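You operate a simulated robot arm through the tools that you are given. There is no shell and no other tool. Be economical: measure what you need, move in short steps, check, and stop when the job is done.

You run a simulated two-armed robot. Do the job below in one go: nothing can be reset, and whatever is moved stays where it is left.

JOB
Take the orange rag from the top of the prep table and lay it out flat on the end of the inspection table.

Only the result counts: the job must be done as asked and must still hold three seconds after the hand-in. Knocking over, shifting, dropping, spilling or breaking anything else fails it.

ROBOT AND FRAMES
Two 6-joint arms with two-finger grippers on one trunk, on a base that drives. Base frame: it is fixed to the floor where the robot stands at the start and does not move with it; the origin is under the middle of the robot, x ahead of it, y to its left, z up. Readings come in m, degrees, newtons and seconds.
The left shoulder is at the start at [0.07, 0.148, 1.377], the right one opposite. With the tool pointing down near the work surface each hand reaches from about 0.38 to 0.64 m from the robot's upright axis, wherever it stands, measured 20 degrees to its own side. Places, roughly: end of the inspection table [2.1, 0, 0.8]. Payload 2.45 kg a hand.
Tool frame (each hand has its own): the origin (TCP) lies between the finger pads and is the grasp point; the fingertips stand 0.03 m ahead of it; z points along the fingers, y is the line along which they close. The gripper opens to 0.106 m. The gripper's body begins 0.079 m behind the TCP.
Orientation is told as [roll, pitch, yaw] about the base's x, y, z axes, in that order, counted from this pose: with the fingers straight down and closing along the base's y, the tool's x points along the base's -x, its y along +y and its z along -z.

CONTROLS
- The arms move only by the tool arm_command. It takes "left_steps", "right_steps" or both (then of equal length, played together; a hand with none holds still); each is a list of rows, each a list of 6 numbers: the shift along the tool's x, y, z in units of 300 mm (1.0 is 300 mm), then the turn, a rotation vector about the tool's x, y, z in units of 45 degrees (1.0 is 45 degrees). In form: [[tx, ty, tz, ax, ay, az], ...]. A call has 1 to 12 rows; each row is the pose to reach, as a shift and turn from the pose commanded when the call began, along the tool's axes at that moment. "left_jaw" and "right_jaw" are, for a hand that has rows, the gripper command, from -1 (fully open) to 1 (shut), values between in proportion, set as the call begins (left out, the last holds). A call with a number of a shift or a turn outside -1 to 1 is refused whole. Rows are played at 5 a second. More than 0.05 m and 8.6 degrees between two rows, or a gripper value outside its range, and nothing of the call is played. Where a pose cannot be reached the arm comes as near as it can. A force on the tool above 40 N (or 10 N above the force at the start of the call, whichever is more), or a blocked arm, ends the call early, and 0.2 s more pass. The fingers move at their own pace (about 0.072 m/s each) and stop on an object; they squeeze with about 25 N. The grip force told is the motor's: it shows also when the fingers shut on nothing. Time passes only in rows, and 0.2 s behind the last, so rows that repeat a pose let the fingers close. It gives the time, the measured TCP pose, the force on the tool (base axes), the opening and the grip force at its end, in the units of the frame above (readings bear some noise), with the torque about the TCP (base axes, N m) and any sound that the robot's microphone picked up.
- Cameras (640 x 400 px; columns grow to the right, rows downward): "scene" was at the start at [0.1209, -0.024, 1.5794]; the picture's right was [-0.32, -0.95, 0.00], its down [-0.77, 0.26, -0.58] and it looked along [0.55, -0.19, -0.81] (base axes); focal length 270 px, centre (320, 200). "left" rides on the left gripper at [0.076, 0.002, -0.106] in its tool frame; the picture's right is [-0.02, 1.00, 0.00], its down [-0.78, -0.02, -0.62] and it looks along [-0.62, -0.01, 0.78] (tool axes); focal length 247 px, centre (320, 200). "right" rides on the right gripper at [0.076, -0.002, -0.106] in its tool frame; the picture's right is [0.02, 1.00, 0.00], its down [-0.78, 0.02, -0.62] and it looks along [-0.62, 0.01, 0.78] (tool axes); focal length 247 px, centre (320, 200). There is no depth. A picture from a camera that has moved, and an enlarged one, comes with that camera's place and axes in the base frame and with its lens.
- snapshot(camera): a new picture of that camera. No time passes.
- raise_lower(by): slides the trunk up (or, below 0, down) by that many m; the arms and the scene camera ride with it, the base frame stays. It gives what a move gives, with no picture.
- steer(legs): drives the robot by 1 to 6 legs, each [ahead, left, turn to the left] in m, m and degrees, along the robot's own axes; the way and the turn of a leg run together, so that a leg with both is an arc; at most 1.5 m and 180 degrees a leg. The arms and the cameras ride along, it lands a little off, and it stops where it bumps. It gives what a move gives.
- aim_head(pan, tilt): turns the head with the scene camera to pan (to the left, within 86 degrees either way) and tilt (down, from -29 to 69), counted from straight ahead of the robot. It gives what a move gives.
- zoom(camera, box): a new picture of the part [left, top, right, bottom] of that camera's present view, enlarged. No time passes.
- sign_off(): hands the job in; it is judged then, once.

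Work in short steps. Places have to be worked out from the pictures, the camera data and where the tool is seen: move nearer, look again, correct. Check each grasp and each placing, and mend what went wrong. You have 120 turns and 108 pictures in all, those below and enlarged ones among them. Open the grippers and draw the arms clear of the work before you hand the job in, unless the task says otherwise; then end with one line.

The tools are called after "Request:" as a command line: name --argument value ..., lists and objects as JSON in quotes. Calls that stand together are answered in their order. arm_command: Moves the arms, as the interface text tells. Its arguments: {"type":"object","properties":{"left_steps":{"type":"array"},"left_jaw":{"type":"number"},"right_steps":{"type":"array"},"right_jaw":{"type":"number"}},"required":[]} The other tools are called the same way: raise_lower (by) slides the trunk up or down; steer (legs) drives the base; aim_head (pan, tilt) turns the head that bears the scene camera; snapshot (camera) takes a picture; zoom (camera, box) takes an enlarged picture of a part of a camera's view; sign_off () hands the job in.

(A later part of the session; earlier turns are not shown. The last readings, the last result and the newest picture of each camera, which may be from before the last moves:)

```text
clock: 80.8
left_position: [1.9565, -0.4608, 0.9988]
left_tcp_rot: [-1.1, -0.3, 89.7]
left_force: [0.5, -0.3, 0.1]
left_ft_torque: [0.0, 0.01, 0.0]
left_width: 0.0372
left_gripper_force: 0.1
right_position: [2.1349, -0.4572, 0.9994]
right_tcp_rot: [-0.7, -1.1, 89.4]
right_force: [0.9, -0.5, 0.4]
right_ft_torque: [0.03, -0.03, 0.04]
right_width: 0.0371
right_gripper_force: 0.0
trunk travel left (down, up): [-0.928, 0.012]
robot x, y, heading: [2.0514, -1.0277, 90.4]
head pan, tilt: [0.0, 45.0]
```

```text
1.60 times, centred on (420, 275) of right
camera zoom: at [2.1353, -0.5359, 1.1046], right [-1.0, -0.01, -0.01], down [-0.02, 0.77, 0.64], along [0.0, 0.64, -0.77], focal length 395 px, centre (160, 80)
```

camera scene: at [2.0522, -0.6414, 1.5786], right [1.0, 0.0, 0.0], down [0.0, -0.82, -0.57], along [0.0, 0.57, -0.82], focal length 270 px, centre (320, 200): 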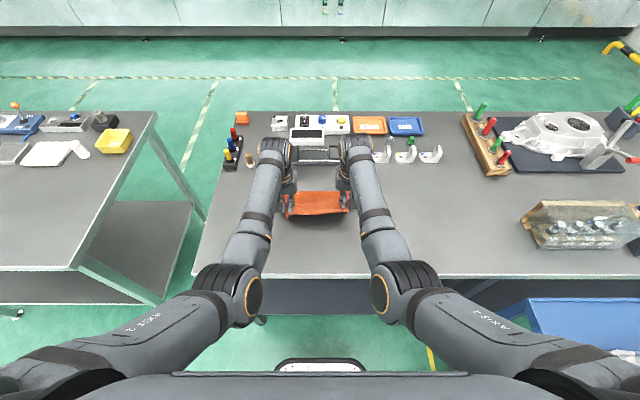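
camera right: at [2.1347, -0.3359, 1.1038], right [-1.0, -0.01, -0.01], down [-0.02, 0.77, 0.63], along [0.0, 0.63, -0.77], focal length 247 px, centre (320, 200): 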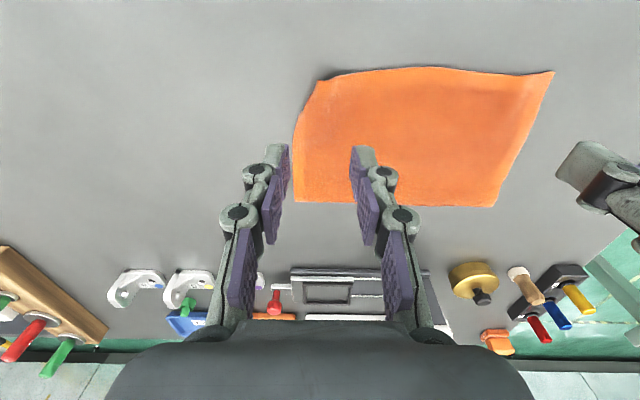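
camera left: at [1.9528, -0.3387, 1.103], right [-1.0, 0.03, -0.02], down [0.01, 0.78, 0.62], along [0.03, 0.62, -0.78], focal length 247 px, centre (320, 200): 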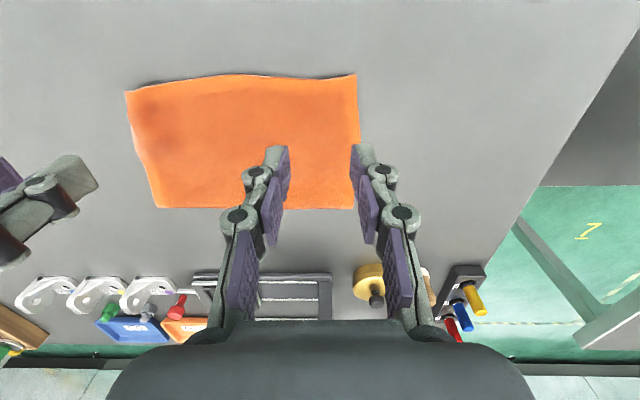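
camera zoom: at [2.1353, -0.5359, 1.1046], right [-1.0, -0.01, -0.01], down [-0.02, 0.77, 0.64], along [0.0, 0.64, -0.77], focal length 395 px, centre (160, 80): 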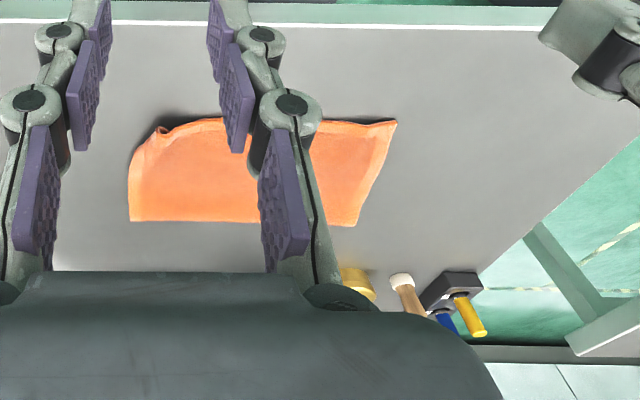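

The near-right corner seems curled. I'll move the hands apart for a clear scene view.

Request:
arm_command --left_steps '[[0, 0.15, 0, 0, 0, 0], [0, 0.3, 0, 0, 0, 0], [0, 0.45, 0, 0, 0, 0], [0, 0.6, 0, 0, 0, 0]]' --right_steps '[[0, -0.15, 0, 0, 0, 0], [0, -0.3, 0, 0, 0, 0], [0, -0.45, 0, 0, 0, 0], [0, -0.6, 0, 0, 0, 0]]'

Request:
aim_head --pan 0 --tilt 50

Request:
zoom --camera "scene" --box '[250, 130, 390, 218]'

```text
clock: 81.8
left_position: [1.7789, -0.4635, 0.9941]
left_tcp_rot: [-1.1, -0.2, 89.8]
left_force: [0.0, 0.3, -0.7]
left_ft_torque: [-0.04, 0.0, 0.0]
left_width: 0.0372
left_gripper_force: 0.2
right_position: [2.3163, -0.4595, 1.0002]
right_tcp_rot: [-0.6, -0.9, 89.4]
right_force: [0.3, 0.8, 0.6]
right_ft_torque: [-0.01, 0.02, -0.01]
right_width: 0.0372
right_gripper_force: 0.0
trunk travel left (down, up): [-0.928, 0.012]
robot x, y, heading: [2.0533, -1.0286, 90.5]
head pan, tilt: [0.0, 45.0]
```

```text
clock: 82.5
left_position: [1.7797, -0.4635, 0.9943]
left_tcp_rot: [-1.1, -0.2, 89.8]
left_force: [0.3, 0.2, -0.9]
left_ft_torque: [0.0, -0.02, 0.03]
left_width: 0.0371
left_gripper_force: 0.1
right_position: [2.3141, -0.4599, 1.0004]
right_tcp_rot: [-0.8, -1.1, 89.4]
right_force: [0.0, -0.6, 0.8]
right_ft_torque: [0.02, 0.01, 0.02]
right_width: 0.0371
right_gripper_force: 0.1
trunk travel left (down, up): [-0.928, 0.012]
robot x, y, heading: [2.0507, -1.0244, 90.0]
head pan, tilt: [0.0, 50.0]
```

```text
4.55 times, centred on (320, 174) of scene
camera zoom: at [2.0533, -0.9, 1.663], right [1.0, 0.01, 0.0], down [0.0, -0.77, -0.64], along [0.0, 0.64, -0.77], focal length 1228 px, centre (320, 318)
```

zoom: 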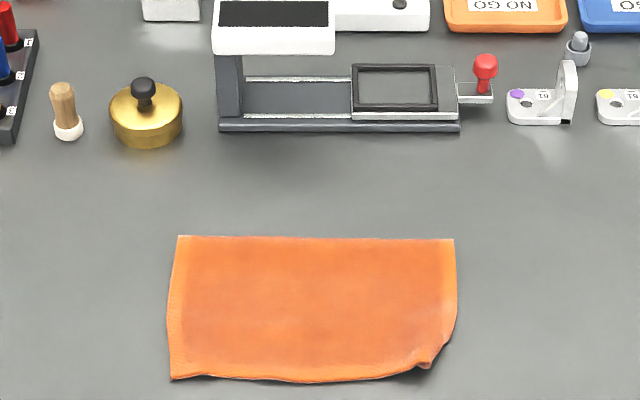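

The near-right corner is still bunched or tucked. I'll bring the right camera over it for a close look.

Request:
steer --legs '[[0.13, 0, 0]]'

Request:
arm_command --right_steps '[[0, 0.08, 0.05, 0, 0, 0], [0, 0.16, 0.1, 0, 0, 0], [0, 0.2, 0.12, 0, 0, 0], [0, 0.2, 0.12, 0, 0, 0]]'

Request:
zoom --camera "right" --box '[240, 60, 560, 260]'

Request:
snapshot --camera "right"

```text
clock: 83.8
left_position: [1.78, -0.3345, 0.9953]
left_tcp_rot: [-1.1, -0.4, 89.8]
left_force: [-0.8, -0.1, -0.2]
left_ft_torque: [0.02, -0.02, -0.01]
left_width: 0.0369
left_gripper_force: 0.0
right_position: [2.3146, -0.3319, 1.0012]
right_tcp_rot: [-0.7, -1.2, 89.5]
right_force: [0.2, -0.5, -0.4]
right_ft_torque: [-0.03, -0.02, 0.0]
right_width: 0.037
right_gripper_force: 0.0
trunk travel left (down, up): [-0.928, 0.012]
robot x, y, heading: [2.0502, -0.8999, 90.1]
head pan, tilt: [0.0, 50.0]
```

```text
clock: 84.8
left_position: [1.7788, -0.3342, 0.9948]
left_tcp_rot: [-1.2, -0.2, 89.8]
left_force: [0.9, 0.1, 0.6]
left_ft_torque: [-0.03, -0.01, 0.02]
left_width: 0.0372
left_gripper_force: 0.1
right_position: [2.2545, -0.328, 0.9645]
right_tcp_rot: [-0.7, -1.1, 89.5]
right_force: [0.7, 0.3, 0.2]
right_ft_torque: [-0.01, -0.04, 0.0]
right_width: 0.0371
right_gripper_force: 0.1
trunk travel left (down, up): [-0.928, 0.012]
robot x, y, heading: [2.0556, -0.8948, 90.1]
head pan, tilt: [0.0, 50.0]
```

```text
2.00 times, centred on (400, 160) of right
camera zoom: at [2.2541, -0.4072, 1.0694], right [-1.0, -0.01, -0.01], down [-0.02, 0.77, 0.64], along [0.0, 0.64, -0.77], focal length 494 px, centre (160, 280)
```

zoom: 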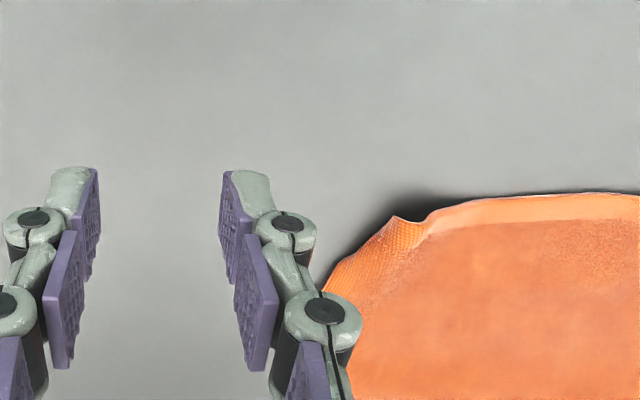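

```text
42 pictures are left
camera right: at [2.2541, -0.4072, 1.0694], right [-1.0, -0.01, -0.01], down [-0.02, 0.77, 0.64], along [0.0, 0.64, -0.77], focal length 247 px, centre (320, 200)
```

right: 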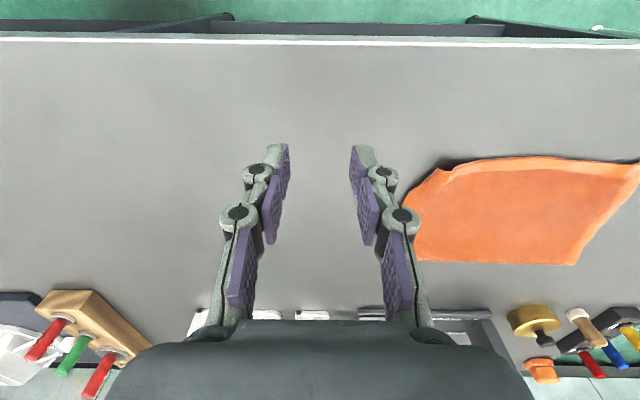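

The near-right corner (~3 cm) is tucked under along a line from (2.158,-0.22) to (2.125,-0.27). I'll pinch a single layer inward of it, lift so the corner drops open, and lay it back outward. First position: raise hands, lower trunk, shift base left and forward.

Request:
arm_command --left_steps '[[0, 0, -0.13, 0, 0, 0], [0, 0, -0.27, 0, 0, 0]]' --right_steps '[[0, 0, -0.13, 0, 0, 0], [0, 0, -0.27, 0, 0, 0]]'

Request:
raise_lower --by -0.08

Request:
steer --legs '[[0.09, 0.1, 0]]'

```text
clock: 85.4
left_position: [1.7779, -0.3344, 1.0754]
left_tcp_rot: [-1.2, -0.2, 89.8]
left_force: [-0.1, 0.5, 0.1]
left_ft_torque: [0.02, -0.02, -0.03]
left_width: 0.0373
left_gripper_force: 0.1
right_position: [2.2561, -0.3329, 1.0443]
right_tcp_rot: [-0.7, -1.1, 89.5]
right_force: [0.1, -0.1, -0.1]
right_ft_torque: [0.03, -0.01, 0.02]
right_width: 0.0372
right_gripper_force: 0.1
trunk travel left (down, up): [-0.928, 0.012]
robot x, y, heading: [2.0547, -0.8975, 90.2]
head pan, tilt: [0.0, 50.0]
```

```text
clock: 86.5
left_position: [1.7771, -0.3324, 0.9949]
left_tcp_rot: [-1.0, -0.2, 89.7]
left_force: [0.8, -0.6, 0.2]
left_ft_torque: [0.04, -0.02, 0.02]
left_width: 0.0371
left_gripper_force: 0.1
right_position: [2.255, -0.3304, 0.9647]
right_tcp_rot: [-0.7, -1.0, 89.4]
right_force: [-0.8, 0.2, -0.2]
right_ft_torque: [0.01, -0.06, 0.02]
right_width: 0.0371
right_gripper_force: 0.0
trunk travel left (down, up): [-0.848, 0.092]
robot x, y, heading: [2.0495, -0.8968, 90.1]
head pan, tilt: [0.0, 50.0]
```

```text
clock: 87.8
left_position: [1.6797, -0.243, 0.9968]
left_tcp_rot: [-1.2, -0.3, 89.6]
left_force: [0.1, 0.2, -0.1]
left_ft_torque: [0.02, -0.02, 0.04]
left_width: 0.0371
left_gripper_force: 0.0
right_position: [2.156, -0.2418, 0.9644]
right_tcp_rot: [-0.6, -1.1, 89.5]
right_force: [0.8, -0.4, -0.8]
right_ft_torque: [0.0, 0.01, 0.02]
right_width: 0.0372
right_gripper_force: 0.1
trunk travel left (down, up): [-0.848, 0.092]
robot x, y, heading: [1.9541, -0.8044, 90.2]
head pan, tilt: [0.0, 50.0]
```

Now yaw the right hand by -33° and move over (2.104, -0.220).

Request:
arm_command --right_steps '[[-0.015, 0.035, 0, 0, 0, 0.147], [-0.03, 0.07, 0, 0, 0, 0.293], [-0.045, 0.105, 0.03, 0, 0, 0.44], [-0.06, 0.14, 0.07, 0, 0, 0.587], [-0.073, 0.173, 0.113, 0, 0, 0.733], [-0.073, 0.173, 0.113, 0, 0, 0.733]]' --right_jaw 0.4

Request:
snapshot --camera "right"

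```text
clock: 89.2
left_position: [1.6782, -0.2432, 0.9956]
left_tcp_rot: [-1.2, -0.1, 89.8]
left_force: [0.1, -0.1, -0.4]
left_ft_torque: [0.0, 0.0, 0.0]
left_width: 0.037
left_gripper_force: 0.1
right_position: [2.1043, -0.2167, 0.9313]
right_tcp_rot: [-0.1, -1.2, 56.3]
right_force: [-0.7, 1.3, -0.5]
right_ft_torque: [0.02, 0.03, -0.05]
right_width: 0.0319
right_gripper_force: 0.2
trunk travel left (down, up): [-0.848, 0.092]
robot x, y, heading: [1.9489, -0.8081, 90.1]
head pan, tilt: [0.0, 50.0]
```

```text
41 pictures are left
camera right: at [2.0616, -0.2839, 1.0356], right [-0.84, 0.54, 0.0], down [0.41, 0.65, 0.64], along [0.34, 0.54, -0.77], focal length 247 px, centre (320, 200)
```

right: 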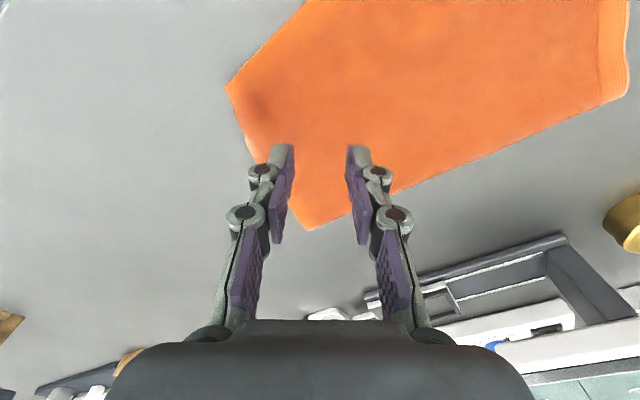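

The hinge is about 5.9 cm outward of the pinch point; I'll shift 1 cm outward, then press down and pinch the single layer.

Request:
arm_command --right_steps '[[0, -0.035, 0.06, 0, 0, 0], [0, -0.035, 0.12, 0, 0, 0], [0, -0.035, 0.145, 0, 0, 0], [0, -0.035, 0.158, 0, 0, 0], [0, -0.035, 0.168, 0, 0, 0]]'

Request:
arm_command --right_steps '[[0, 0, 0, 0, 0, 0], [0, 0, 0, 0, 0, 0], [0, 0, 0, 0, 0, 0], [0, 0, 0, 0, 0, 0]]' --right_jaw 1

Request:
snapshot --camera "right"

```text
clock: 90.4
left_position: [1.6778, -0.2429, 0.9959]
left_tcp_rot: [-1.3, -0.3, 89.6]
left_force: [1.1, -0.5, 0.5]
left_ft_torque: [-0.02, -0.01, 0.03]
left_width: 0.0372
left_gripper_force: 0.1
right_position: [2.1129, -0.2235, 0.8826]
right_tcp_rot: [0.1, -1.5, 56.4]
right_force: [0.5, -0.9, 13.6]
right_ft_torque: [-0.08, 0.0, 0.02]
right_width: 0.0324
right_gripper_force: 0.2
trunk travel left (down, up): [-0.848, 0.092]
robot x, y, heading: [1.9484, -0.8067, 90.2]
head pan, tilt: [0.0, 50.0]
```

```text
clock: 91.4
left_position: [1.6776, -0.2445, 0.9963]
left_tcp_rot: [-1.1, -0.2, 89.6]
left_force: [0.3, -1.0, 0.7]
left_ft_torque: [0.04, 0.01, -0.01]
left_width: 0.0372
left_gripper_force: 0.0
right_position: [2.1135, -0.2242, 0.8822]
right_tcp_rot: [0.1, -1.3, 56.4]
right_force: [-0.8, 0.9, 13.7]
right_ft_torque: [-0.02, 0.02, 0.01]
right_width: 0.0043
right_gripper_force: 24.3
trunk travel left (down, up): [-0.848, 0.092]
robot x, y, heading: [1.9481, -0.8085, 90.2]
head pan, tilt: [0.0, 50.0]
```

```text
40 pictures are left
camera right: at [2.0707, -0.2911, 0.9861], right [-0.84, 0.54, 0.0], down [0.41, 0.65, 0.64], along [0.34, 0.54, -0.77], focal length 247 px, centre (320, 200)
```

right: 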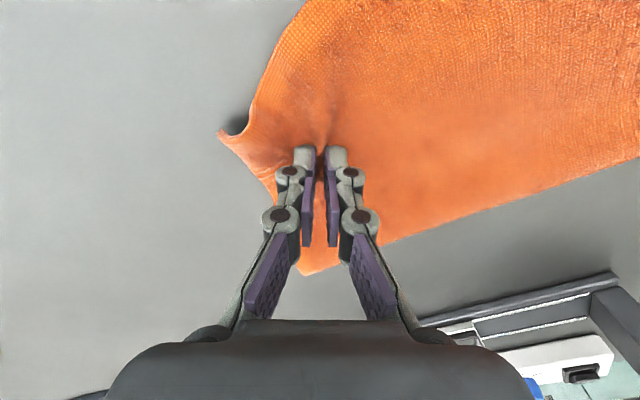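

Pinched. Lift 7 cm and let the corner drop open.

Request:
arm_command --right_steps '[[0, 0, -0.06, 0, 0, 0], [0, -0.02, -0.12, 0, 0, 0], [0, -0.05, -0.18, 0, 0, 0], [0, -0.08, -0.24, 0, 0, 0], [0, -0.08, -0.24, 0, 0, 0], [0, -0.08, -0.24, 0, 0, 0]]'

Request:
snapshot --camera "right"

Request:
snapshot --camera "scene"

```text
clock: 92.8
left_position: [1.6769, -0.2435, 0.9948]
left_tcp_rot: [-1.1, -0.1, 89.7]
left_force: [-0.4, -0.7, 0.0]
left_ft_torque: [0.01, -0.03, 0.01]
left_width: 0.0371
left_gripper_force: 0.0
right_position: [2.1332, -0.238, 0.9541]
right_tcp_rot: [0.0, -1.3, 56.3]
right_force: [-0.2, 0.2, 0.3]
right_ft_torque: [-0.01, 0.0, 0.03]
right_width: 0.0044
right_gripper_force: 24.8
trunk travel left (down, up): [-0.848, 0.092]
robot x, y, heading: [1.9535, -0.8046, 90.1]
head pan, tilt: [0.0, 50.0]
```

```text
39 pictures are left
camera right: at [2.0904, -0.3042, 1.0584], right [-0.84, 0.54, 0.0], down [0.41, 0.65, 0.64], along [0.34, 0.54, -0.77], focal length 247 px, centre (320, 200)
```

right: 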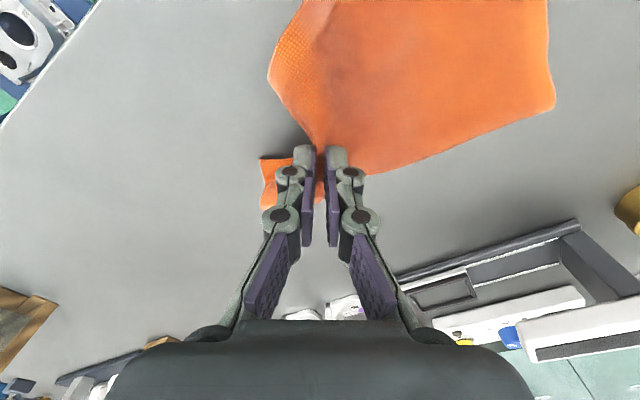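

```text
38 pictures are left
camera scene: at [1.9531, -0.6798, 1.5829], right [1.0, 0.0, 0.0], down [0.0, -0.77, -0.64], along [0.0, 0.64, -0.77], focal length 270 px, centre (320, 200)
```

scene: 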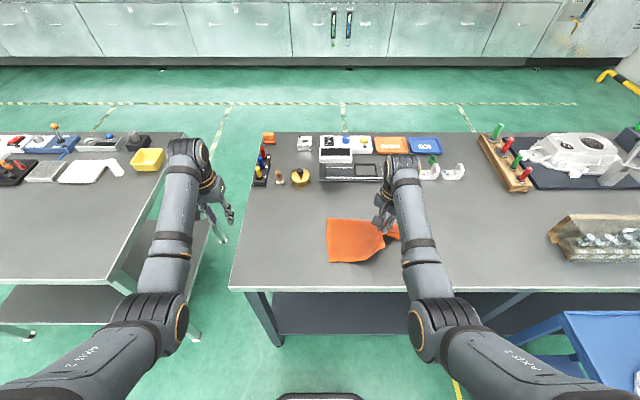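

The corner hangs free. Lower it while moving inward so the corner lands outward.

Request:
arm_command --right_steps '[[0, 0.03, 0.05, 0, 0, 0], [0, 0.055, 0.11, 0, 0, 0], [0, 0.075, 0.17, 0, 0, 0], [0, 0.09, 0.22, 0, 0, 0], [0, 0.09, 0.235, 0, 0, 0]]'

Request:
snapshot --camera "right"

```text
clock: 94.0
left_position: [1.6773, -0.2459, 0.9963]
left_tcp_rot: [-1.2, -0.3, 89.6]
left_force: [0.5, -0.1, -0.7]
left_ft_torque: [0.0, 0.0, -0.02]
left_width: 0.0372
left_gripper_force: 0.1
right_position: [2.111, -0.2221, 0.8857]
right_tcp_rot: [0.3, -1.7, 56.4]
right_force: [1.5, 1.6, 18.6]
right_ft_torque: [0.12, -0.08, 0.03]
right_width: 0.0045
right_gripper_force: 24.5
trunk travel left (down, up): [-0.848, 0.092]
robot x, y, heading: [1.9519, -0.8022, 90.2]
head pan, tilt: [0.0, 50.0]
```

```text
37 pictures are left
camera right: at [2.0691, -0.2887, 0.9907], right [-0.84, 0.54, 0.0], down [0.41, 0.64, 0.64], along [0.34, 0.55, -0.76], focal length 247 px, centre (320, 200)
```

right: 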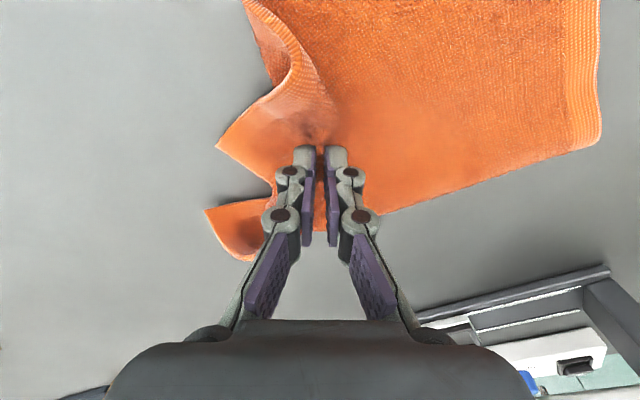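

Corner is splayed outward. Open to spread the ridge, then lift and inspect.

Request:
arm_command --right_steps '[[0, 0, 0, 0, 0, 0], [0, 0, 0, 0, 0, 0], [0, 0, 0, 0, 0, 0], [0, 0, -0.1, 0, 0, 0], [0, 0, -0.22, 0, 0, 0], [0, 0, -0.35, 0, 0, 0], [0.1, 0, -0.35, 0, 0, 0]]' --right_jaw 0.3

Request:
snapshot --camera "right"

Request:
zoom --camera "scene" --box '[300, 190, 460, 290]'

```text
clock: 95.6
left_position: [1.6768, -0.2433, 0.9955]
left_tcp_rot: [-1.2, -0.2, 89.7]
left_force: [-0.2, -0.4, 1.3]
left_ft_torque: [0.01, -0.01, 0.04]
left_width: 0.0373
left_gripper_force: 0.1
right_position: [2.0913, -0.249, 0.9867]
right_tcp_rot: [0.0, -1.3, 56.5]
right_force: [-0.7, 0.6, -0.3]
right_ft_torque: [0.03, -0.03, -0.01]
right_width: 0.0371
right_gripper_force: 0.0
trunk travel left (down, up): [-0.848, 0.092]
robot x, y, heading: [1.9515, -0.8066, 90.2]
head pan, tilt: [0.0, 50.0]
```

```text
36 pictures are left
camera right: at [2.0495, -0.3158, 1.092], right [-0.84, 0.54, 0.0], down [0.41, 0.65, 0.64], along [0.34, 0.54, -0.77], focal length 247 px, centre (320, 200)
```

right: 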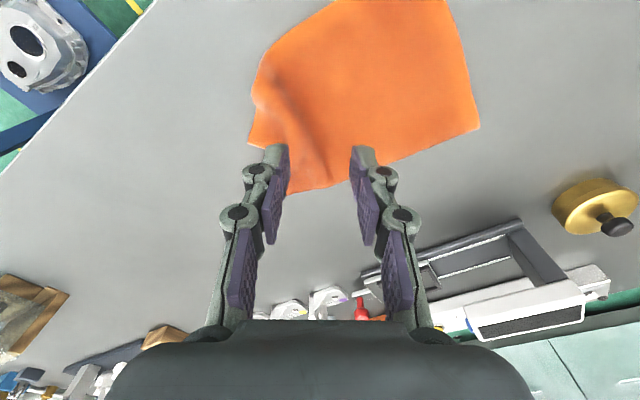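

```text
4.00 times, centred on (380, 240) of scene
camera zoom: at [1.9517, -0.6816, 1.5831], right [1.0, 0.0, 0.0], down [0.0, -0.77, -0.64], along [0.0, 0.64, -0.77], focal length 1080 px, centre (80, 40)
```

zoom: 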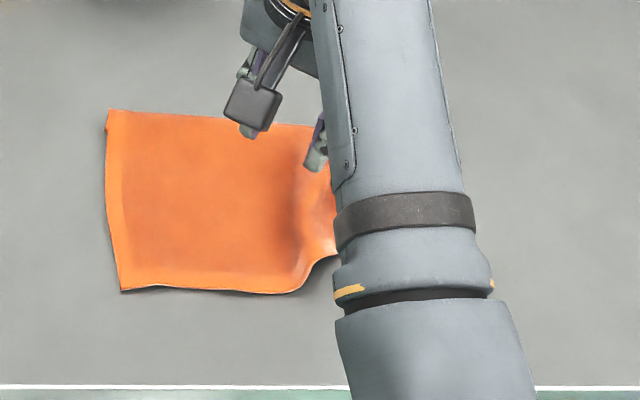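

Need an unobstructed view: move the right arm out to the side.

Request:
arm_command --right_steps '[[0, -0.15, -0.05, 0, 0, 0], [0, -0.3, -0.05, 0, 0, 0], [0, -0.45, -0.05, 0, 0, 0], [0.1, -0.55, -0.05, 0, 0, 0], [0.2, -0.6, -0.05, 0, 0, 0]]'

Request:
zoom --camera "scene" --box '[300, 190, 460, 290]'

```text
clock: 96.8
left_position: [1.6772, -0.2442, 0.9971]
left_tcp_rot: [-1.1, -0.3, 89.6]
left_force: [0.5, -0.2, 0.1]
left_ft_torque: [0.05, -0.01, 0.02]
left_width: 0.0368
left_gripper_force: 0.2
right_position: [2.2161, -0.4006, 0.9893]
right_tcp_rot: [0.3, -1.5, 56.3]
right_force: [-0.4, 0.0, -0.2]
right_ft_torque: [0.04, 0.01, 0.04]
right_width: 0.0372
right_gripper_force: 0.0
right hand out of reach, approached as far as the arm can: row 3, 4, 5
trunk travel left (down, up): [-0.848, 0.092]
robot x, y, heading: [1.9523, -0.8065, 90.0]
head pan, tilt: [0.0, 50.0]
```

```text
4.00 times, centred on (380, 240) of scene
camera zoom: at [1.9525, -0.6828, 1.5832], right [1.0, 0.0, 0.0], down [0.0, -0.77, -0.64], along [0.0, 0.64, -0.77], focal length 1080 px, centre (80, 40)
```

zoom: 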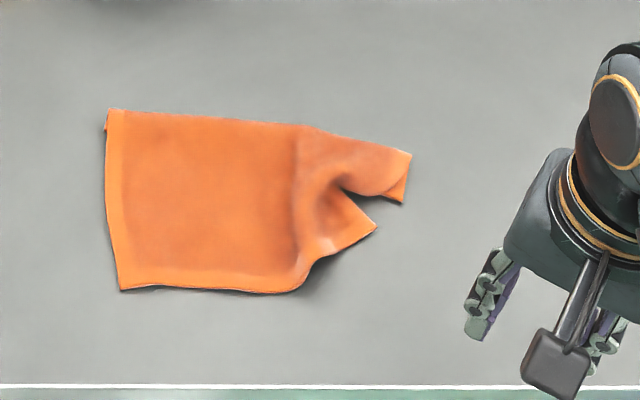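

The right side now has a standing fold: the far-right corner moved to (2.22,-0.195) and the near-right is at (2.18,-0.26). I'll anchor the rag with the left fingertips and smooth the fold out by pressing and dragging with the right. First shift the base right and position both hands.

Request:
steer --legs '[[0, -0.12, 0]]'

Request:
arm_command --left_steps '[[-0.02, -0.1, 0, 0, 0, 0], [-0.04, -0.2, 0, 0, 0, 0], [-0.06, -0.3, 0.03, 0, 0, 0], [-0.08, -0.4, 0.08, 0, 0, 0], [-0.11, -0.5, 0.14, 0, 0, 0], [-0.13, -0.6, 0.2, 0, 0, 0], [-0.13, -0.627, 0.223, 0, 0, 0]]' --right_steps '[[-0.06, 0.1, 0, 0, 0, 0], [-0.12, 0.2, 0, 0, 0, 0], [-0.17, 0.32, 0.03, 0, 0, 0], [-0.21, 0.44, 0.07, 0, 0, 0], [-0.24, 0.56, 0.12, 0, 0, 0], [-0.27, 0.68, 0.17, 0, 0, 0], [-0.27, 0.766, 0.197, 0, 0, 0]]' --left_jaw 1 --right_jaw 1

Request:
snapshot --camera "right"

Request:
snapshot --camera "left"

```text
clock: 98.1
left_position: [1.7977, -0.242, 0.9948]
left_tcp_rot: [-1.3, -0.1, 89.7]
left_force: [0.2, 0.4, -0.1]
left_ft_torque: [0.01, 0.01, -0.02]
left_width: 0.0373
left_gripper_force: 0.0
right_position: [2.3372, -0.3988, 0.9887]
right_tcp_rot: [0.1, -1.4, 56.4]
right_force: [-0.3, -0.4, 0.5]
right_ft_torque: [0.01, -0.02, 0.01]
right_width: 0.0369
right_gripper_force: 0.1
trunk travel left (down, up): [-0.848, 0.092]
robot x, y, heading: [2.075, -0.8084, 90.1]
head pan, tilt: [0.0, 50.0]
```

```text
clock: 99.7
left_position: [1.9907, -0.204, 0.9307]
left_tcp_rot: [-1.2, -0.3, 89.8]
left_force: [-0.6, 0.9, 0.1]
left_ft_torque: [-0.04, -0.04, -0.02]
left_width: 0.0
left_gripper_force: 25.3
right_position: [2.1877, -0.201, 0.9332]
right_tcp_rot: [0.1, -1.4, 56.4]
right_force: [0.3, 0.2, -0.3]
right_ft_torque: [-0.01, 0.0, 0.0]
right_width: 0.0
right_gripper_force: 24.8
trunk travel left (down, up): [-0.848, 0.092]
robot x, y, heading: [2.0729, -0.8091, 90.2]
head pan, tilt: [0.0, 50.0]
```

```text
33 pictures are left
camera right: at [2.1456, -0.2676, 1.0375], right [-0.84, 0.54, 0.0], down [0.41, 0.65, 0.64], along [0.34, 0.54, -0.77], focal length 247 px, centre (320, 200)
```

right: 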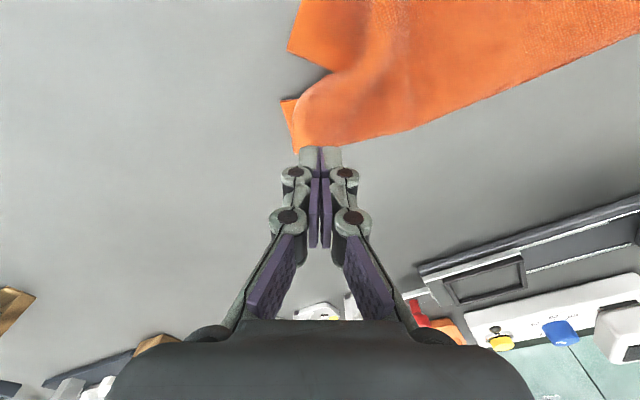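

```text
32 pictures are left
camera left: at [1.9867, -0.2816, 1.0358], right [-1.0, 0.03, -0.02], down [0.01, 0.78, 0.62], along [0.03, 0.62, -0.78], focal length 247 px, centre (320, 200)
```

left: 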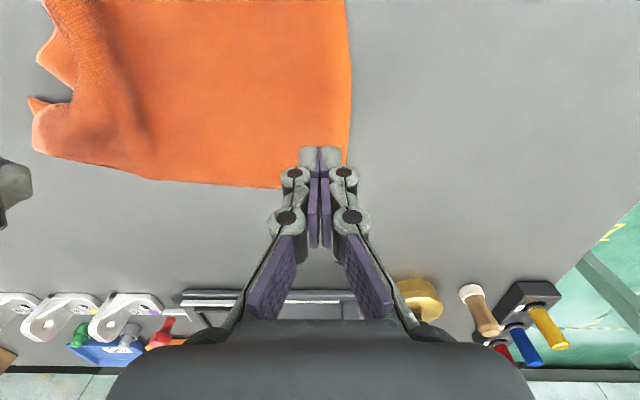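

The right fingertips are over the far flap and the left over the far-left part. Press both, then drag the right far-ward and slightly inward.

Request:
arm_command --left_steps '[[0, 0, 0.08, 0, 0, 0], [0, 0, 0.14, 0, 0, 0], [0, 0, 0.165, 0, 0, 0], [0, 0, 0.165, 0, 0, 0], [0, 0, 0.165, 0, 0, 0], [0, 0, 0.165, 0, 0, 0], [0, 0, 0.165, 0, 0, 0], [0, 0, 0.165, 0, 0, 0]]' --right_steps '[[0, 0, 0.08, 0, 0, 0], [0, 0, 0.14, 0, 0, 0], [0, 0, 0.168, 0, 0, 0], [-0.03, 0.04, 0.17, 0, 0, 0], [-0.07, 0.08, 0.17, 0, 0, 0], [-0.1, 0.12, 0.17, 0, 0, 0], [-0.13, 0.155, 0.17, 0, 0, 0], [-0.157, 0.185, 0.17, 0, 0, 0]]'

Request:
arm_command --right_steps '[[0, 0, -0.08, 0, 0, 0], [0, 0, -0.16, 0, 0, 0], [0, 0, -0.25, 0, 0, 0]]'

Request:
snapshot --camera "right"

Request:
snapshot --camera "left"

```text
clock: 101.5
left_position: [1.9902, -0.2053, 0.8818]
left_tcp_rot: [-1.1, -0.1, 89.7]
left_force: [0.2, 0.6, 0.5]
left_ft_torque: [0.03, 0.0, 0.01]
left_width: 0.0
left_gripper_force: 25.0
right_position: [2.1885, -0.1764, 0.8916]
right_tcp_rot: [0.3, -1.2, 56.3]
right_force: [0.5, 0.0, -0.1]
right_ft_torque: [0.02, -0.02, -0.03]
right_width: 0.0
right_gripper_force: 25.0
right hand out of reach, approached as far as the arm can: row 5, 6, 7, 8
trunk travel left (down, up): [-0.848, 0.092]
robot x, y, heading: [2.0754, -0.8059, 90.0]
head pan, tilt: [0.0, 50.0]
```

```text
clock: 102.3
left_position: [1.99, -0.2062, 0.8828]
left_tcp_rot: [-1.1, -0.2, 89.6]
left_force: [-0.9, 1.0, 0.9]
left_ft_torque: [0.01, 0.02, 0.0]
left_width: 0.0
left_gripper_force: 25.2
right_position: [2.1873, -0.1803, 0.9685]
right_tcp_rot: [0.2, -1.3, 56.4]
right_force: [-0.4, 0.2, 0.6]
right_ft_torque: [0.0, 0.0, -0.01]
right_width: 0.0
right_gripper_force: 25.9
trunk travel left (down, up): [-0.848, 0.092]
robot x, y, heading: [2.072, -0.8035, 90.4]
head pan, tilt: [0.0, 50.0]
```

```text
31 pictures are left
camera right: at [2.1456, -0.2468, 1.0732], right [-0.84, 0.54, 0.0], down [0.41, 0.65, 0.64], along [0.34, 0.54, -0.77], focal length 247 px, centre (320, 200)
```

right: 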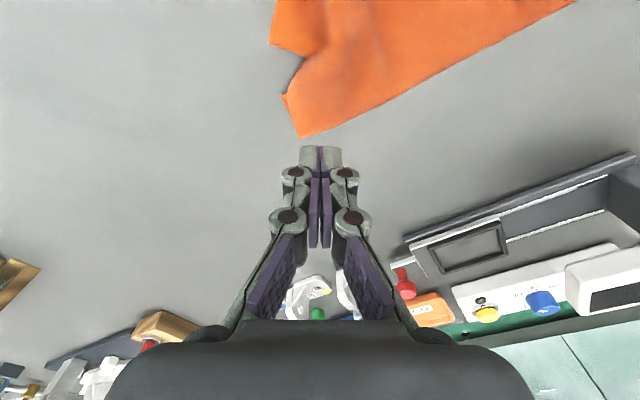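

```text
30 pictures are left
camera left: at [1.9864, -0.2835, 0.988], right [-1.0, 0.03, -0.02], down [0.01, 0.78, 0.62], along [0.03, 0.62, -0.78], focal length 247 px, centre (320, 200)
```

left: 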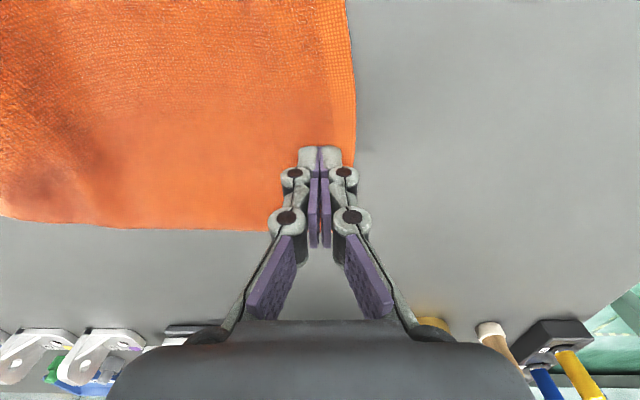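

The fold got smaller, but the right hand ran out of forward reach. Next press the left anchor firmly and drag the near-right corner toward the robot.

Request:
arm_command --left_steps '[[0, 0, 0.012, 0, 0, 0], [0, 0, 0.018, 0, 0, 0], [0, 0, 0.018, 0, 0, 0], [0, 0, 0.018, 0, 0, 0], [0, 0, 0.018, 0, 0, 0], [0, 0, 0.018, 0, 0, 0], [0, 0, 0.018, 0, 0, 0], [0, 0, 0.018, 0, 0, 0], [0, 0, 0.018, 0, 0, 0], [0, 0, 0.018, 0, 0, 0]]' --right_steps '[[0.1, -0.05, 0, 0, 0, 0], [0.202, -0.099, 0, 0, 0, 0], [0.202, -0.099, 0.1, 0, 0, 0], [0.202, -0.099, 0.2, 0, 0, 0], [0.202, -0.099, 0.265, 0, 0, 0], [0.202, -0.099, 0.292, 0, 0, 0], [0.23, -0.13, 0.295, 0, 0, 0], [0.255, -0.16, 0.295, 0, 0, 0], [0.28, -0.195, 0.295, 0, 0, 0], [0.3, -0.224, 0.295, 0, 0, 0]]'

Request:
arm_command --right_steps '[[0, 0, -0.08, 0, 0, 0], [0, 0, -0.16, 0, 0, 0], [0.08, 0, -0.25, 0, 0, 0], [0.2, -0.05, -0.25, 0, 0, 0]]'

Request:
snapshot --camera "right"

Request:
snapshot --camera "left"

```text
clock: 104.5
left_position: [1.9905, -0.2053, 0.8806]
left_tcp_rot: [-1.1, -0.7, 89.8]
left_force: [-3.7, 5.6, 30.2]
left_ft_torque: [0.18, 0.13, -0.04]
left_width: 0.0002
left_gripper_force: 24.6
right_position: [2.2101, -0.2769, 0.8903]
right_tcp_rot: [0.2, -3.7, 55.9]
right_force: [0.8, -0.4, 0.7]
right_ft_torque: [0.03, -0.02, -0.01]
right_width: 0.0001
right_gripper_force: 24.7
trunk travel left (down, up): [-0.848, 0.092]
robot x, y, heading: [2.0697, -0.809, 90.3]
head pan, tilt: [0.0, 50.0]
```

```text
clock: 105.4
left_position: [1.9906, -0.2041, 0.8799]
left_tcp_rot: [-1.1, -0.7, 89.7]
left_force: [1.2, -4.6, 15.4]
left_ft_torque: [-0.19, 0.03, 0.01]
left_width: 0.0001
left_gripper_force: 24.8
right_position: [2.2725, -0.3218, 0.9458]
right_tcp_rot: [-7.9, -8.1, 54.8]
right_force: [-0.2, -0.1, -0.8]
right_ft_torque: [0.0, 0.02, 0.01]
right_width: 0.0001
right_gripper_force: 25.1
right hand out of reach, approached as far as the arm can: row 4
trunk travel left (down, up): [-0.848, 0.092]
robot x, y, heading: [2.0706, -0.8022, 90.1]
head pan, tilt: [0.0, 50.0]
stopped in row 4 (right hand): the arm was blocked; the commanded pose is now the measured one
```

```text
29 pictures are left
camera right: at [2.2087, -0.3878, 1.0392], right [-0.81, 0.57, -0.14], down [0.31, 0.62, 0.72], along [0.5, 0.54, -0.68], focal length 247 px, centre (320, 200)
```

right: 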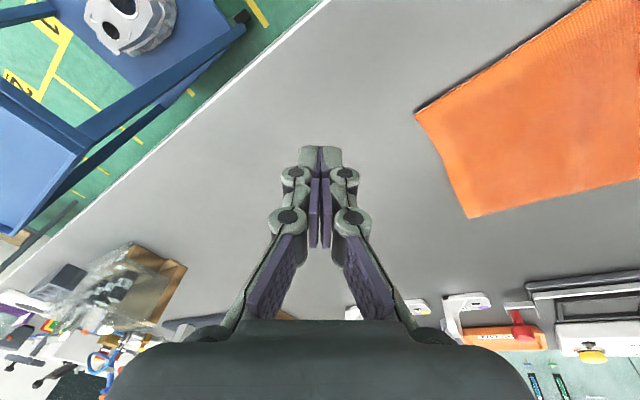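

```text
28 pictures are left
camera left: at [1.9875, -0.2819, 0.9854], right [-1.0, 0.03, -0.02], down [0.01, 0.78, 0.63], along [0.03, 0.63, -0.78], focal length 247 px, centre (320, 200)
```

left: 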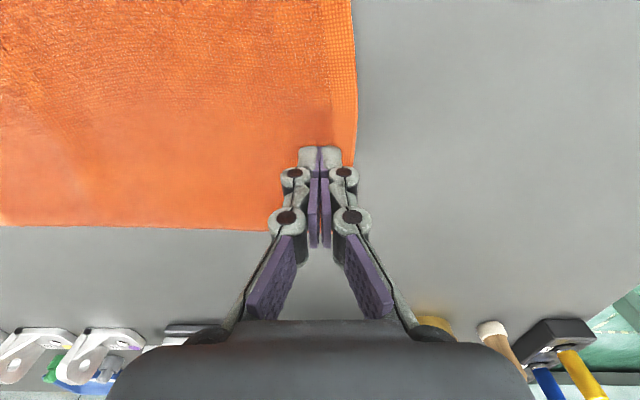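

Excellent: the right side now appears fully flat with both corners spread. Lift the left hand, back off, and inspect.

Request:
arm_command --left_steps '[[0, 0, -0.1, 0, 0, 0], [0, 0, -0.22, 0, 0, 0], [0, 0, -0.35, 0, 0, 0]]' --left_jaw -0.5

Request:
raise_lower --by 0.05

Request:
steer --legs '[[-0.3, 0, 0]]'

Request:
snapshot --camera "scene"

```text
clock: 106.2
left_position: [1.987, -0.204, 0.9838]
left_tcp_rot: [-1.1, -0.4, 89.8]
left_force: [1.1, -0.6, 0.6]
left_ft_torque: [0.02, -0.04, 0.02]
left_width: 0.0797
left_gripper_force: 0.1
right_position: [2.2718, -0.3207, 0.9447]
right_tcp_rot: [-8.0, -8.0, 54.8]
right_force: [0.0, 0.8, -0.2]
right_ft_torque: [-0.03, 0.01, 0.0]
right_width: 0.0
right_gripper_force: 25.1
trunk travel left (down, up): [-0.848, 0.092]
robot x, y, heading: [2.074, -0.8088, 90.0]
head pan, tilt: [0.0, 50.0]
```

```text
clock: 107.1
left_position: [1.9867, -0.2043, 1.0336]
left_tcp_rot: [-1.1, -0.4, 89.7]
left_force: [-0.6, 0.0, 0.4]
left_ft_torque: [-0.01, -0.01, -0.02]
left_width: 0.0793
left_gripper_force: 0.0
right_position: [2.2724, -0.3189, 0.9952]
right_tcp_rot: [-8.1, -8.0, 54.8]
right_force: [-0.5, 0.4, 0.4]
right_ft_torque: [0.0, 0.02, -0.01]
right_width: 0.0
right_gripper_force: 24.7
trunk travel left (down, up): [-0.898, 0.042]
robot x, y, heading: [2.075, -0.8099, 90.2]
head pan, tilt: [0.0, 50.0]
```

```text
clock: 109.2
left_position: [1.9875, -0.5034, 1.0327]
left_tcp_rot: [-1.1, -0.3, 89.8]
left_force: [-0.5, 0.8, 0.1]
left_ft_torque: [-0.05, 0.01, -0.01]
left_width: 0.0797
left_gripper_force: 0.0
right_position: [2.2715, -0.6172, 0.9943]
right_tcp_rot: [-8.1, -7.9, 54.9]
right_force: [0.5, -0.7, -0.6]
right_ft_torque: [-0.03, 0.02, -0.01]
right_width: 0.0
right_gripper_force: 25.0
trunk travel left (down, up): [-0.898, 0.042]
robot x, y, heading: [2.0758, -1.1049, 90.5]
head pan, tilt: [0.0, 50.0]
```

```text
27 pictures are left
camera scene: at [2.0754, -0.9775, 1.6327], right [1.0, 0.0, 0.0], down [0.0, -0.77, -0.64], along [0.0, 0.64, -0.77], focal length 270 px, centre (320, 200)
```

scene: 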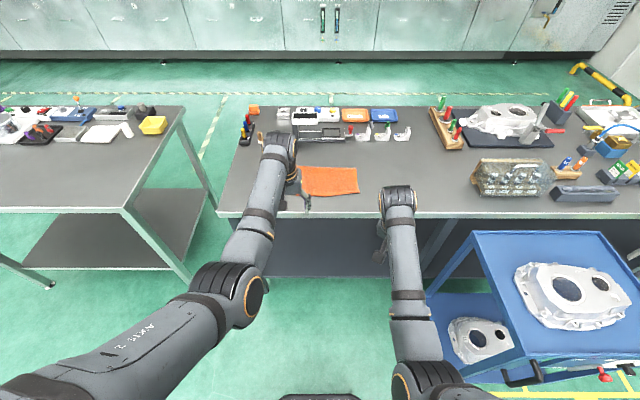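

The right arm is well clear of the trolley; move the left arm aside, open the right gripper, and zoom in on the rag.

Request:
arm_command --left_steps '[[0, 0.15, 0, 0, 0, 0], [0, 0.3, 0, 0, 0, 0], [0, 0.45, 0, 0, 0, 0]]' --right_steps '[[0, 0, -0.05, 0, 0, 0], [0, 0, -0.1, 0, 0, 0], [0, 0, -0.1, 0, 0, 0]]' --right_jaw -0.5

Request:
zoom --camera "scene" --box '[270, 145, 390, 220]'

```text
clock: 110.0
left_position: [1.8505, -0.5043, 1.0291]
left_tcp_rot: [-1.3, -0.5, 89.9]
left_force: [-0.3, 0.1, -0.1]
left_ft_torque: [0.03, 0.0, -0.02]
left_width: 0.0794
left_gripper_force: 0.0
right_position: [2.2803, -0.6266, 1.019]
right_tcp_rot: [-9.9, -8.2, 54.8]
right_force: [-0.4, 0.7, 1.6]
right_ft_torque: [0.02, -0.02, 0.01]
right_width: 0.0794
right_gripper_force: 0.1
trunk travel left (down, up): [-0.898, 0.042]
robot x, y, heading: [2.079, -1.109, 90.3]
head pan, tilt: [0.0, 50.0]
```

```text
5.33 times, centred on (330, 182) of scene
camera zoom: at [2.0737, -0.9809, 1.6331], right [1.0, 0.0, 0.0], down [0.0, -0.77, -0.64], along [0.0, 0.64, -0.77], focal length 1440 px, centre (267, 293)
```

zoom: 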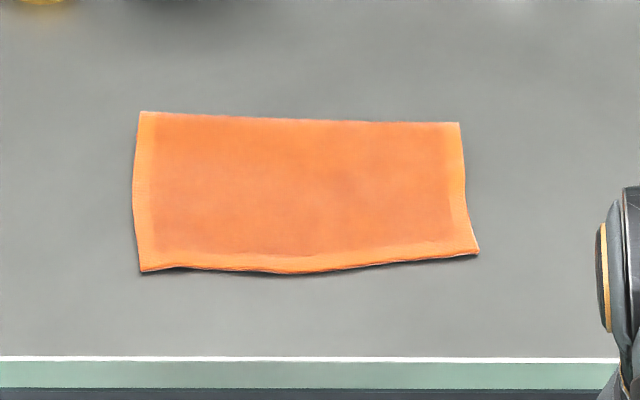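

Looks flat, but the right side measures a bit short (≈0.14 vs 0.17). Zoom in tighter to check for a hidden fold.

Request:
zoom --camera "scene" --box '[325, 160, 373, 190]'

Request:
zoom --camera "left" --box '[0, 150, 320, 350]'

```text
13.33 times, centred on (349, 175) of scene
camera zoom: at [2.0737, -0.9809, 1.6331], right [1.0, 0.0, 0.0], down [0.0, -0.77, -0.64], along [0.0, 0.64, -0.77], focal length 3601 px, centre (-67, 533)
```

zoom: 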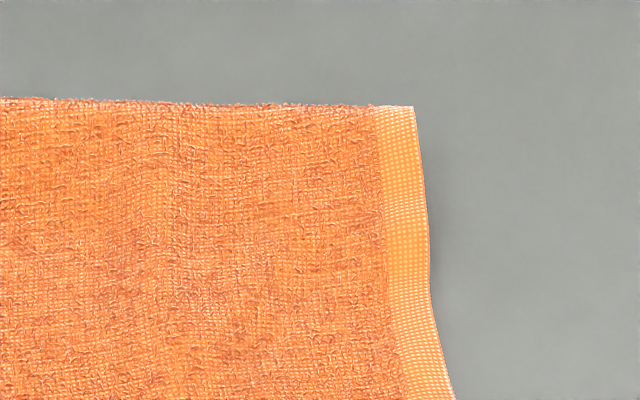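

```text
2.00 times, centred on (160, 250) of left
camera zoom: at [1.8479, -0.5837, 1.1347], right [-1.0, 0.03, -0.02], down [0.01, 0.78, 0.63], along [0.03, 0.63, -0.78], focal length 494 px, centre (640, 100)
```

zoom: 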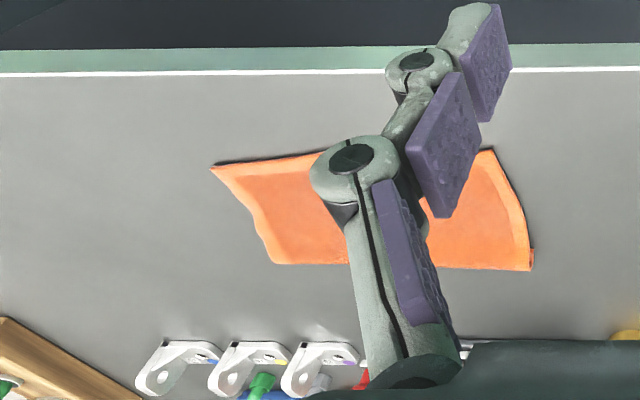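

The far edge lacks its hem and the rag is ~2–5 cm short there, so the far edge is tucked under. I'll re-grip the near corners and re-lay it, with wider hand spacing. First position the base and trunk.

Request:
steer --legs '[[0.235, -0.026, 0]]'

Request:
arm_command --left_steps '[[-0.03, -0.08, 0, 0, 0, 0], [-0.03, -0.16, 0, 0, 0, 0], [-0.03, -0.24, 0, 0, 0, 0], [-0.03, -0.32, 0, 0, 0, 0], [-0.03, -0.42, 0, 0, 0, 0], [-0.03, -0.42, 0, 0, 0, 0]]' --right_steps '[[-0.08, 0.02, 0, -0.05, 0.02, -0.15], [-0.16, 0.05, 0, -0.1, 0.045, -0.3], [-0.2, 0.08, 0, -0.15, 0.07, -0.45], [-0.24, 0.12, 0, -0.2, 0.09, -0.6], [-0.26, 0.15, 0, -0.276, 0.116, -0.75], [-0.26, 0.15, 0, -0.276, 0.116, -0.782]]' --left_jaw 0.3 --right_jaw 0.3

```text
clock: 111.8
left_position: [1.8823, -0.2698, 1.0297]
left_tcp_rot: [-1.2, -0.5, 89.4]
left_force: [-0.2, 1.1, 0.2]
left_ft_torque: [0.03, -0.04, 0.0]
left_width: 0.0796
left_gripper_force: 0.1
right_position: [2.3093, -0.3878, 1.0225]
right_tcp_rot: [-9.5, -8.7, 54.5]
right_force: [0.5, -0.1, 0.1]
right_ft_torque: [0.01, 0.0, 0.0]
right_width: 0.0797
right_gripper_force: 0.1
trunk travel left (down, up): [-0.898, 0.042]
robot x, y, heading: [2.0976, -0.872, 90.1]
head pan, tilt: [0.0, 50.0]
```

```text
clock: 113.2
left_position: [2.0065, -0.2578, 1.0327]
left_tcp_rot: [-1.1, -0.5, 89.5]
left_force: [-0.5, 0.5, 0.5]
left_ft_torque: [0.02, 0.0, 0.02]
left_width: 0.0371
left_gripper_force: 0.1
right_position: [2.3178, -0.2962, 1.0249]
right_tcp_rot: [0.4, -0.4, 89.2]
right_force: [0.3, -0.9, 0.8]
right_ft_torque: [0.0, 0.0, 0.0]
right_width: 0.037
right_gripper_force: 0.1
trunk travel left (down, up): [-0.898, 0.042]
robot x, y, heading: [2.1042, -0.8752, 90.0]
head pan, tilt: [0.0, 50.0]
```

Both hands are upright. Lower the trunk, move above the near corners, and look.

Request:
raise_lower --by -0.05

Request:
arm_command --left_steps '[[0.03, 0, 0.05, 0, 0, 0], [0.07, 0, 0.1, 0, 0, 0], [0.107, 0, 0.15, 0, 0, 0], [0.107, 0, 0.17, 0, 0, 0]]' --right_steps '[[-0.07, 0.1, 0.04, 0, 0, 0], [-0.07, 0.2, 0.08, 0, 0, 0], [-0.07, 0.3, 0.12, 0, 0, 0], [-0.07, 0.383, 0.15, 0, 0, 0]]'

Request:
snapshot --camera "left"

Request:
snapshot --camera "right"

```text
clock: 114.1
left_position: [2.0084, -0.2584, 0.9813]
left_tcp_rot: [-1.1, -0.4, 89.5]
left_force: [0.3, -0.4, 0.4]
left_ft_torque: [0.0, 0.03, -0.02]
left_width: 0.0369
left_gripper_force: 0.0
right_position: [2.3194, -0.2972, 0.9747]
right_tcp_rot: [0.4, -0.5, 89.2]
right_force: [-1.2, 0.0, -1.0]
right_ft_torque: [0.02, 0.0, 0.0]
right_width: 0.0371
right_gripper_force: 0.0
trunk travel left (down, up): [-0.848, 0.092]
robot x, y, heading: [2.1049, -0.8717, 90.2]
head pan, tilt: [0.0, 50.0]
```

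```text
clock: 115.1
left_position: [2.0073, -0.2885, 0.9311]
left_tcp_rot: [-1.1, -0.4, 89.5]
left_force: [0.4, -0.2, 0.3]
left_ft_torque: [0.0, 0.0, 0.0]
left_width: 0.0372
left_gripper_force: 0.1
right_position: [2.2026, -0.274, 0.932]
right_tcp_rot: [0.3, -0.4, 89.1]
right_force: [-0.8, 0.3, 0.4]
right_ft_torque: [0.0, -0.06, -0.01]
right_width: 0.0371
right_gripper_force: 0.1
trunk travel left (down, up): [-0.848, 0.092]
robot x, y, heading: [2.1012, -0.8698, 89.7]
head pan, tilt: [0.0, 50.0]
```

```text
23 pictures are left
camera left: at [2.0033, -0.3664, 1.0374], right [-1.0, 0.03, -0.02], down [0.01, 0.78, 0.63], along [0.03, 0.63, -0.78], focal length 247 px, centre (320, 200)
```

left: 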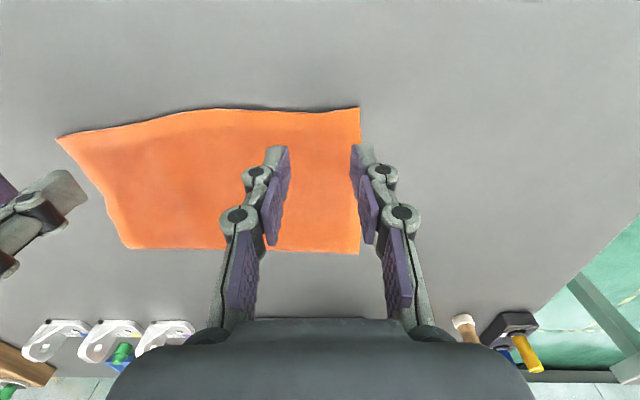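

```text
22 pictures are left
camera right: at [2.2034, -0.3513, 1.0373], right [-1.0, -0.01, 0.01], down [0.0, 0.78, 0.63], along [-0.01, 0.63, -0.78], focal length 247 px, centre (320, 200)
```

right: 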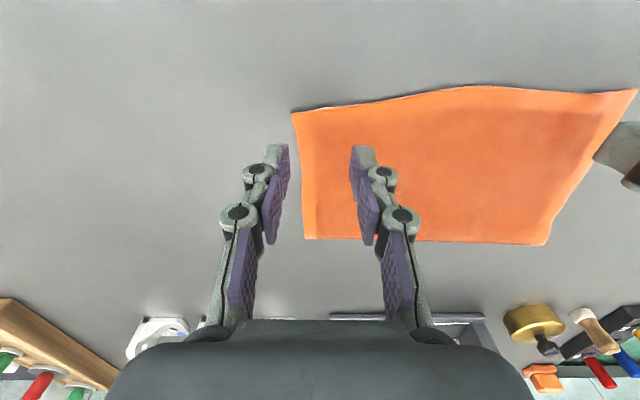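

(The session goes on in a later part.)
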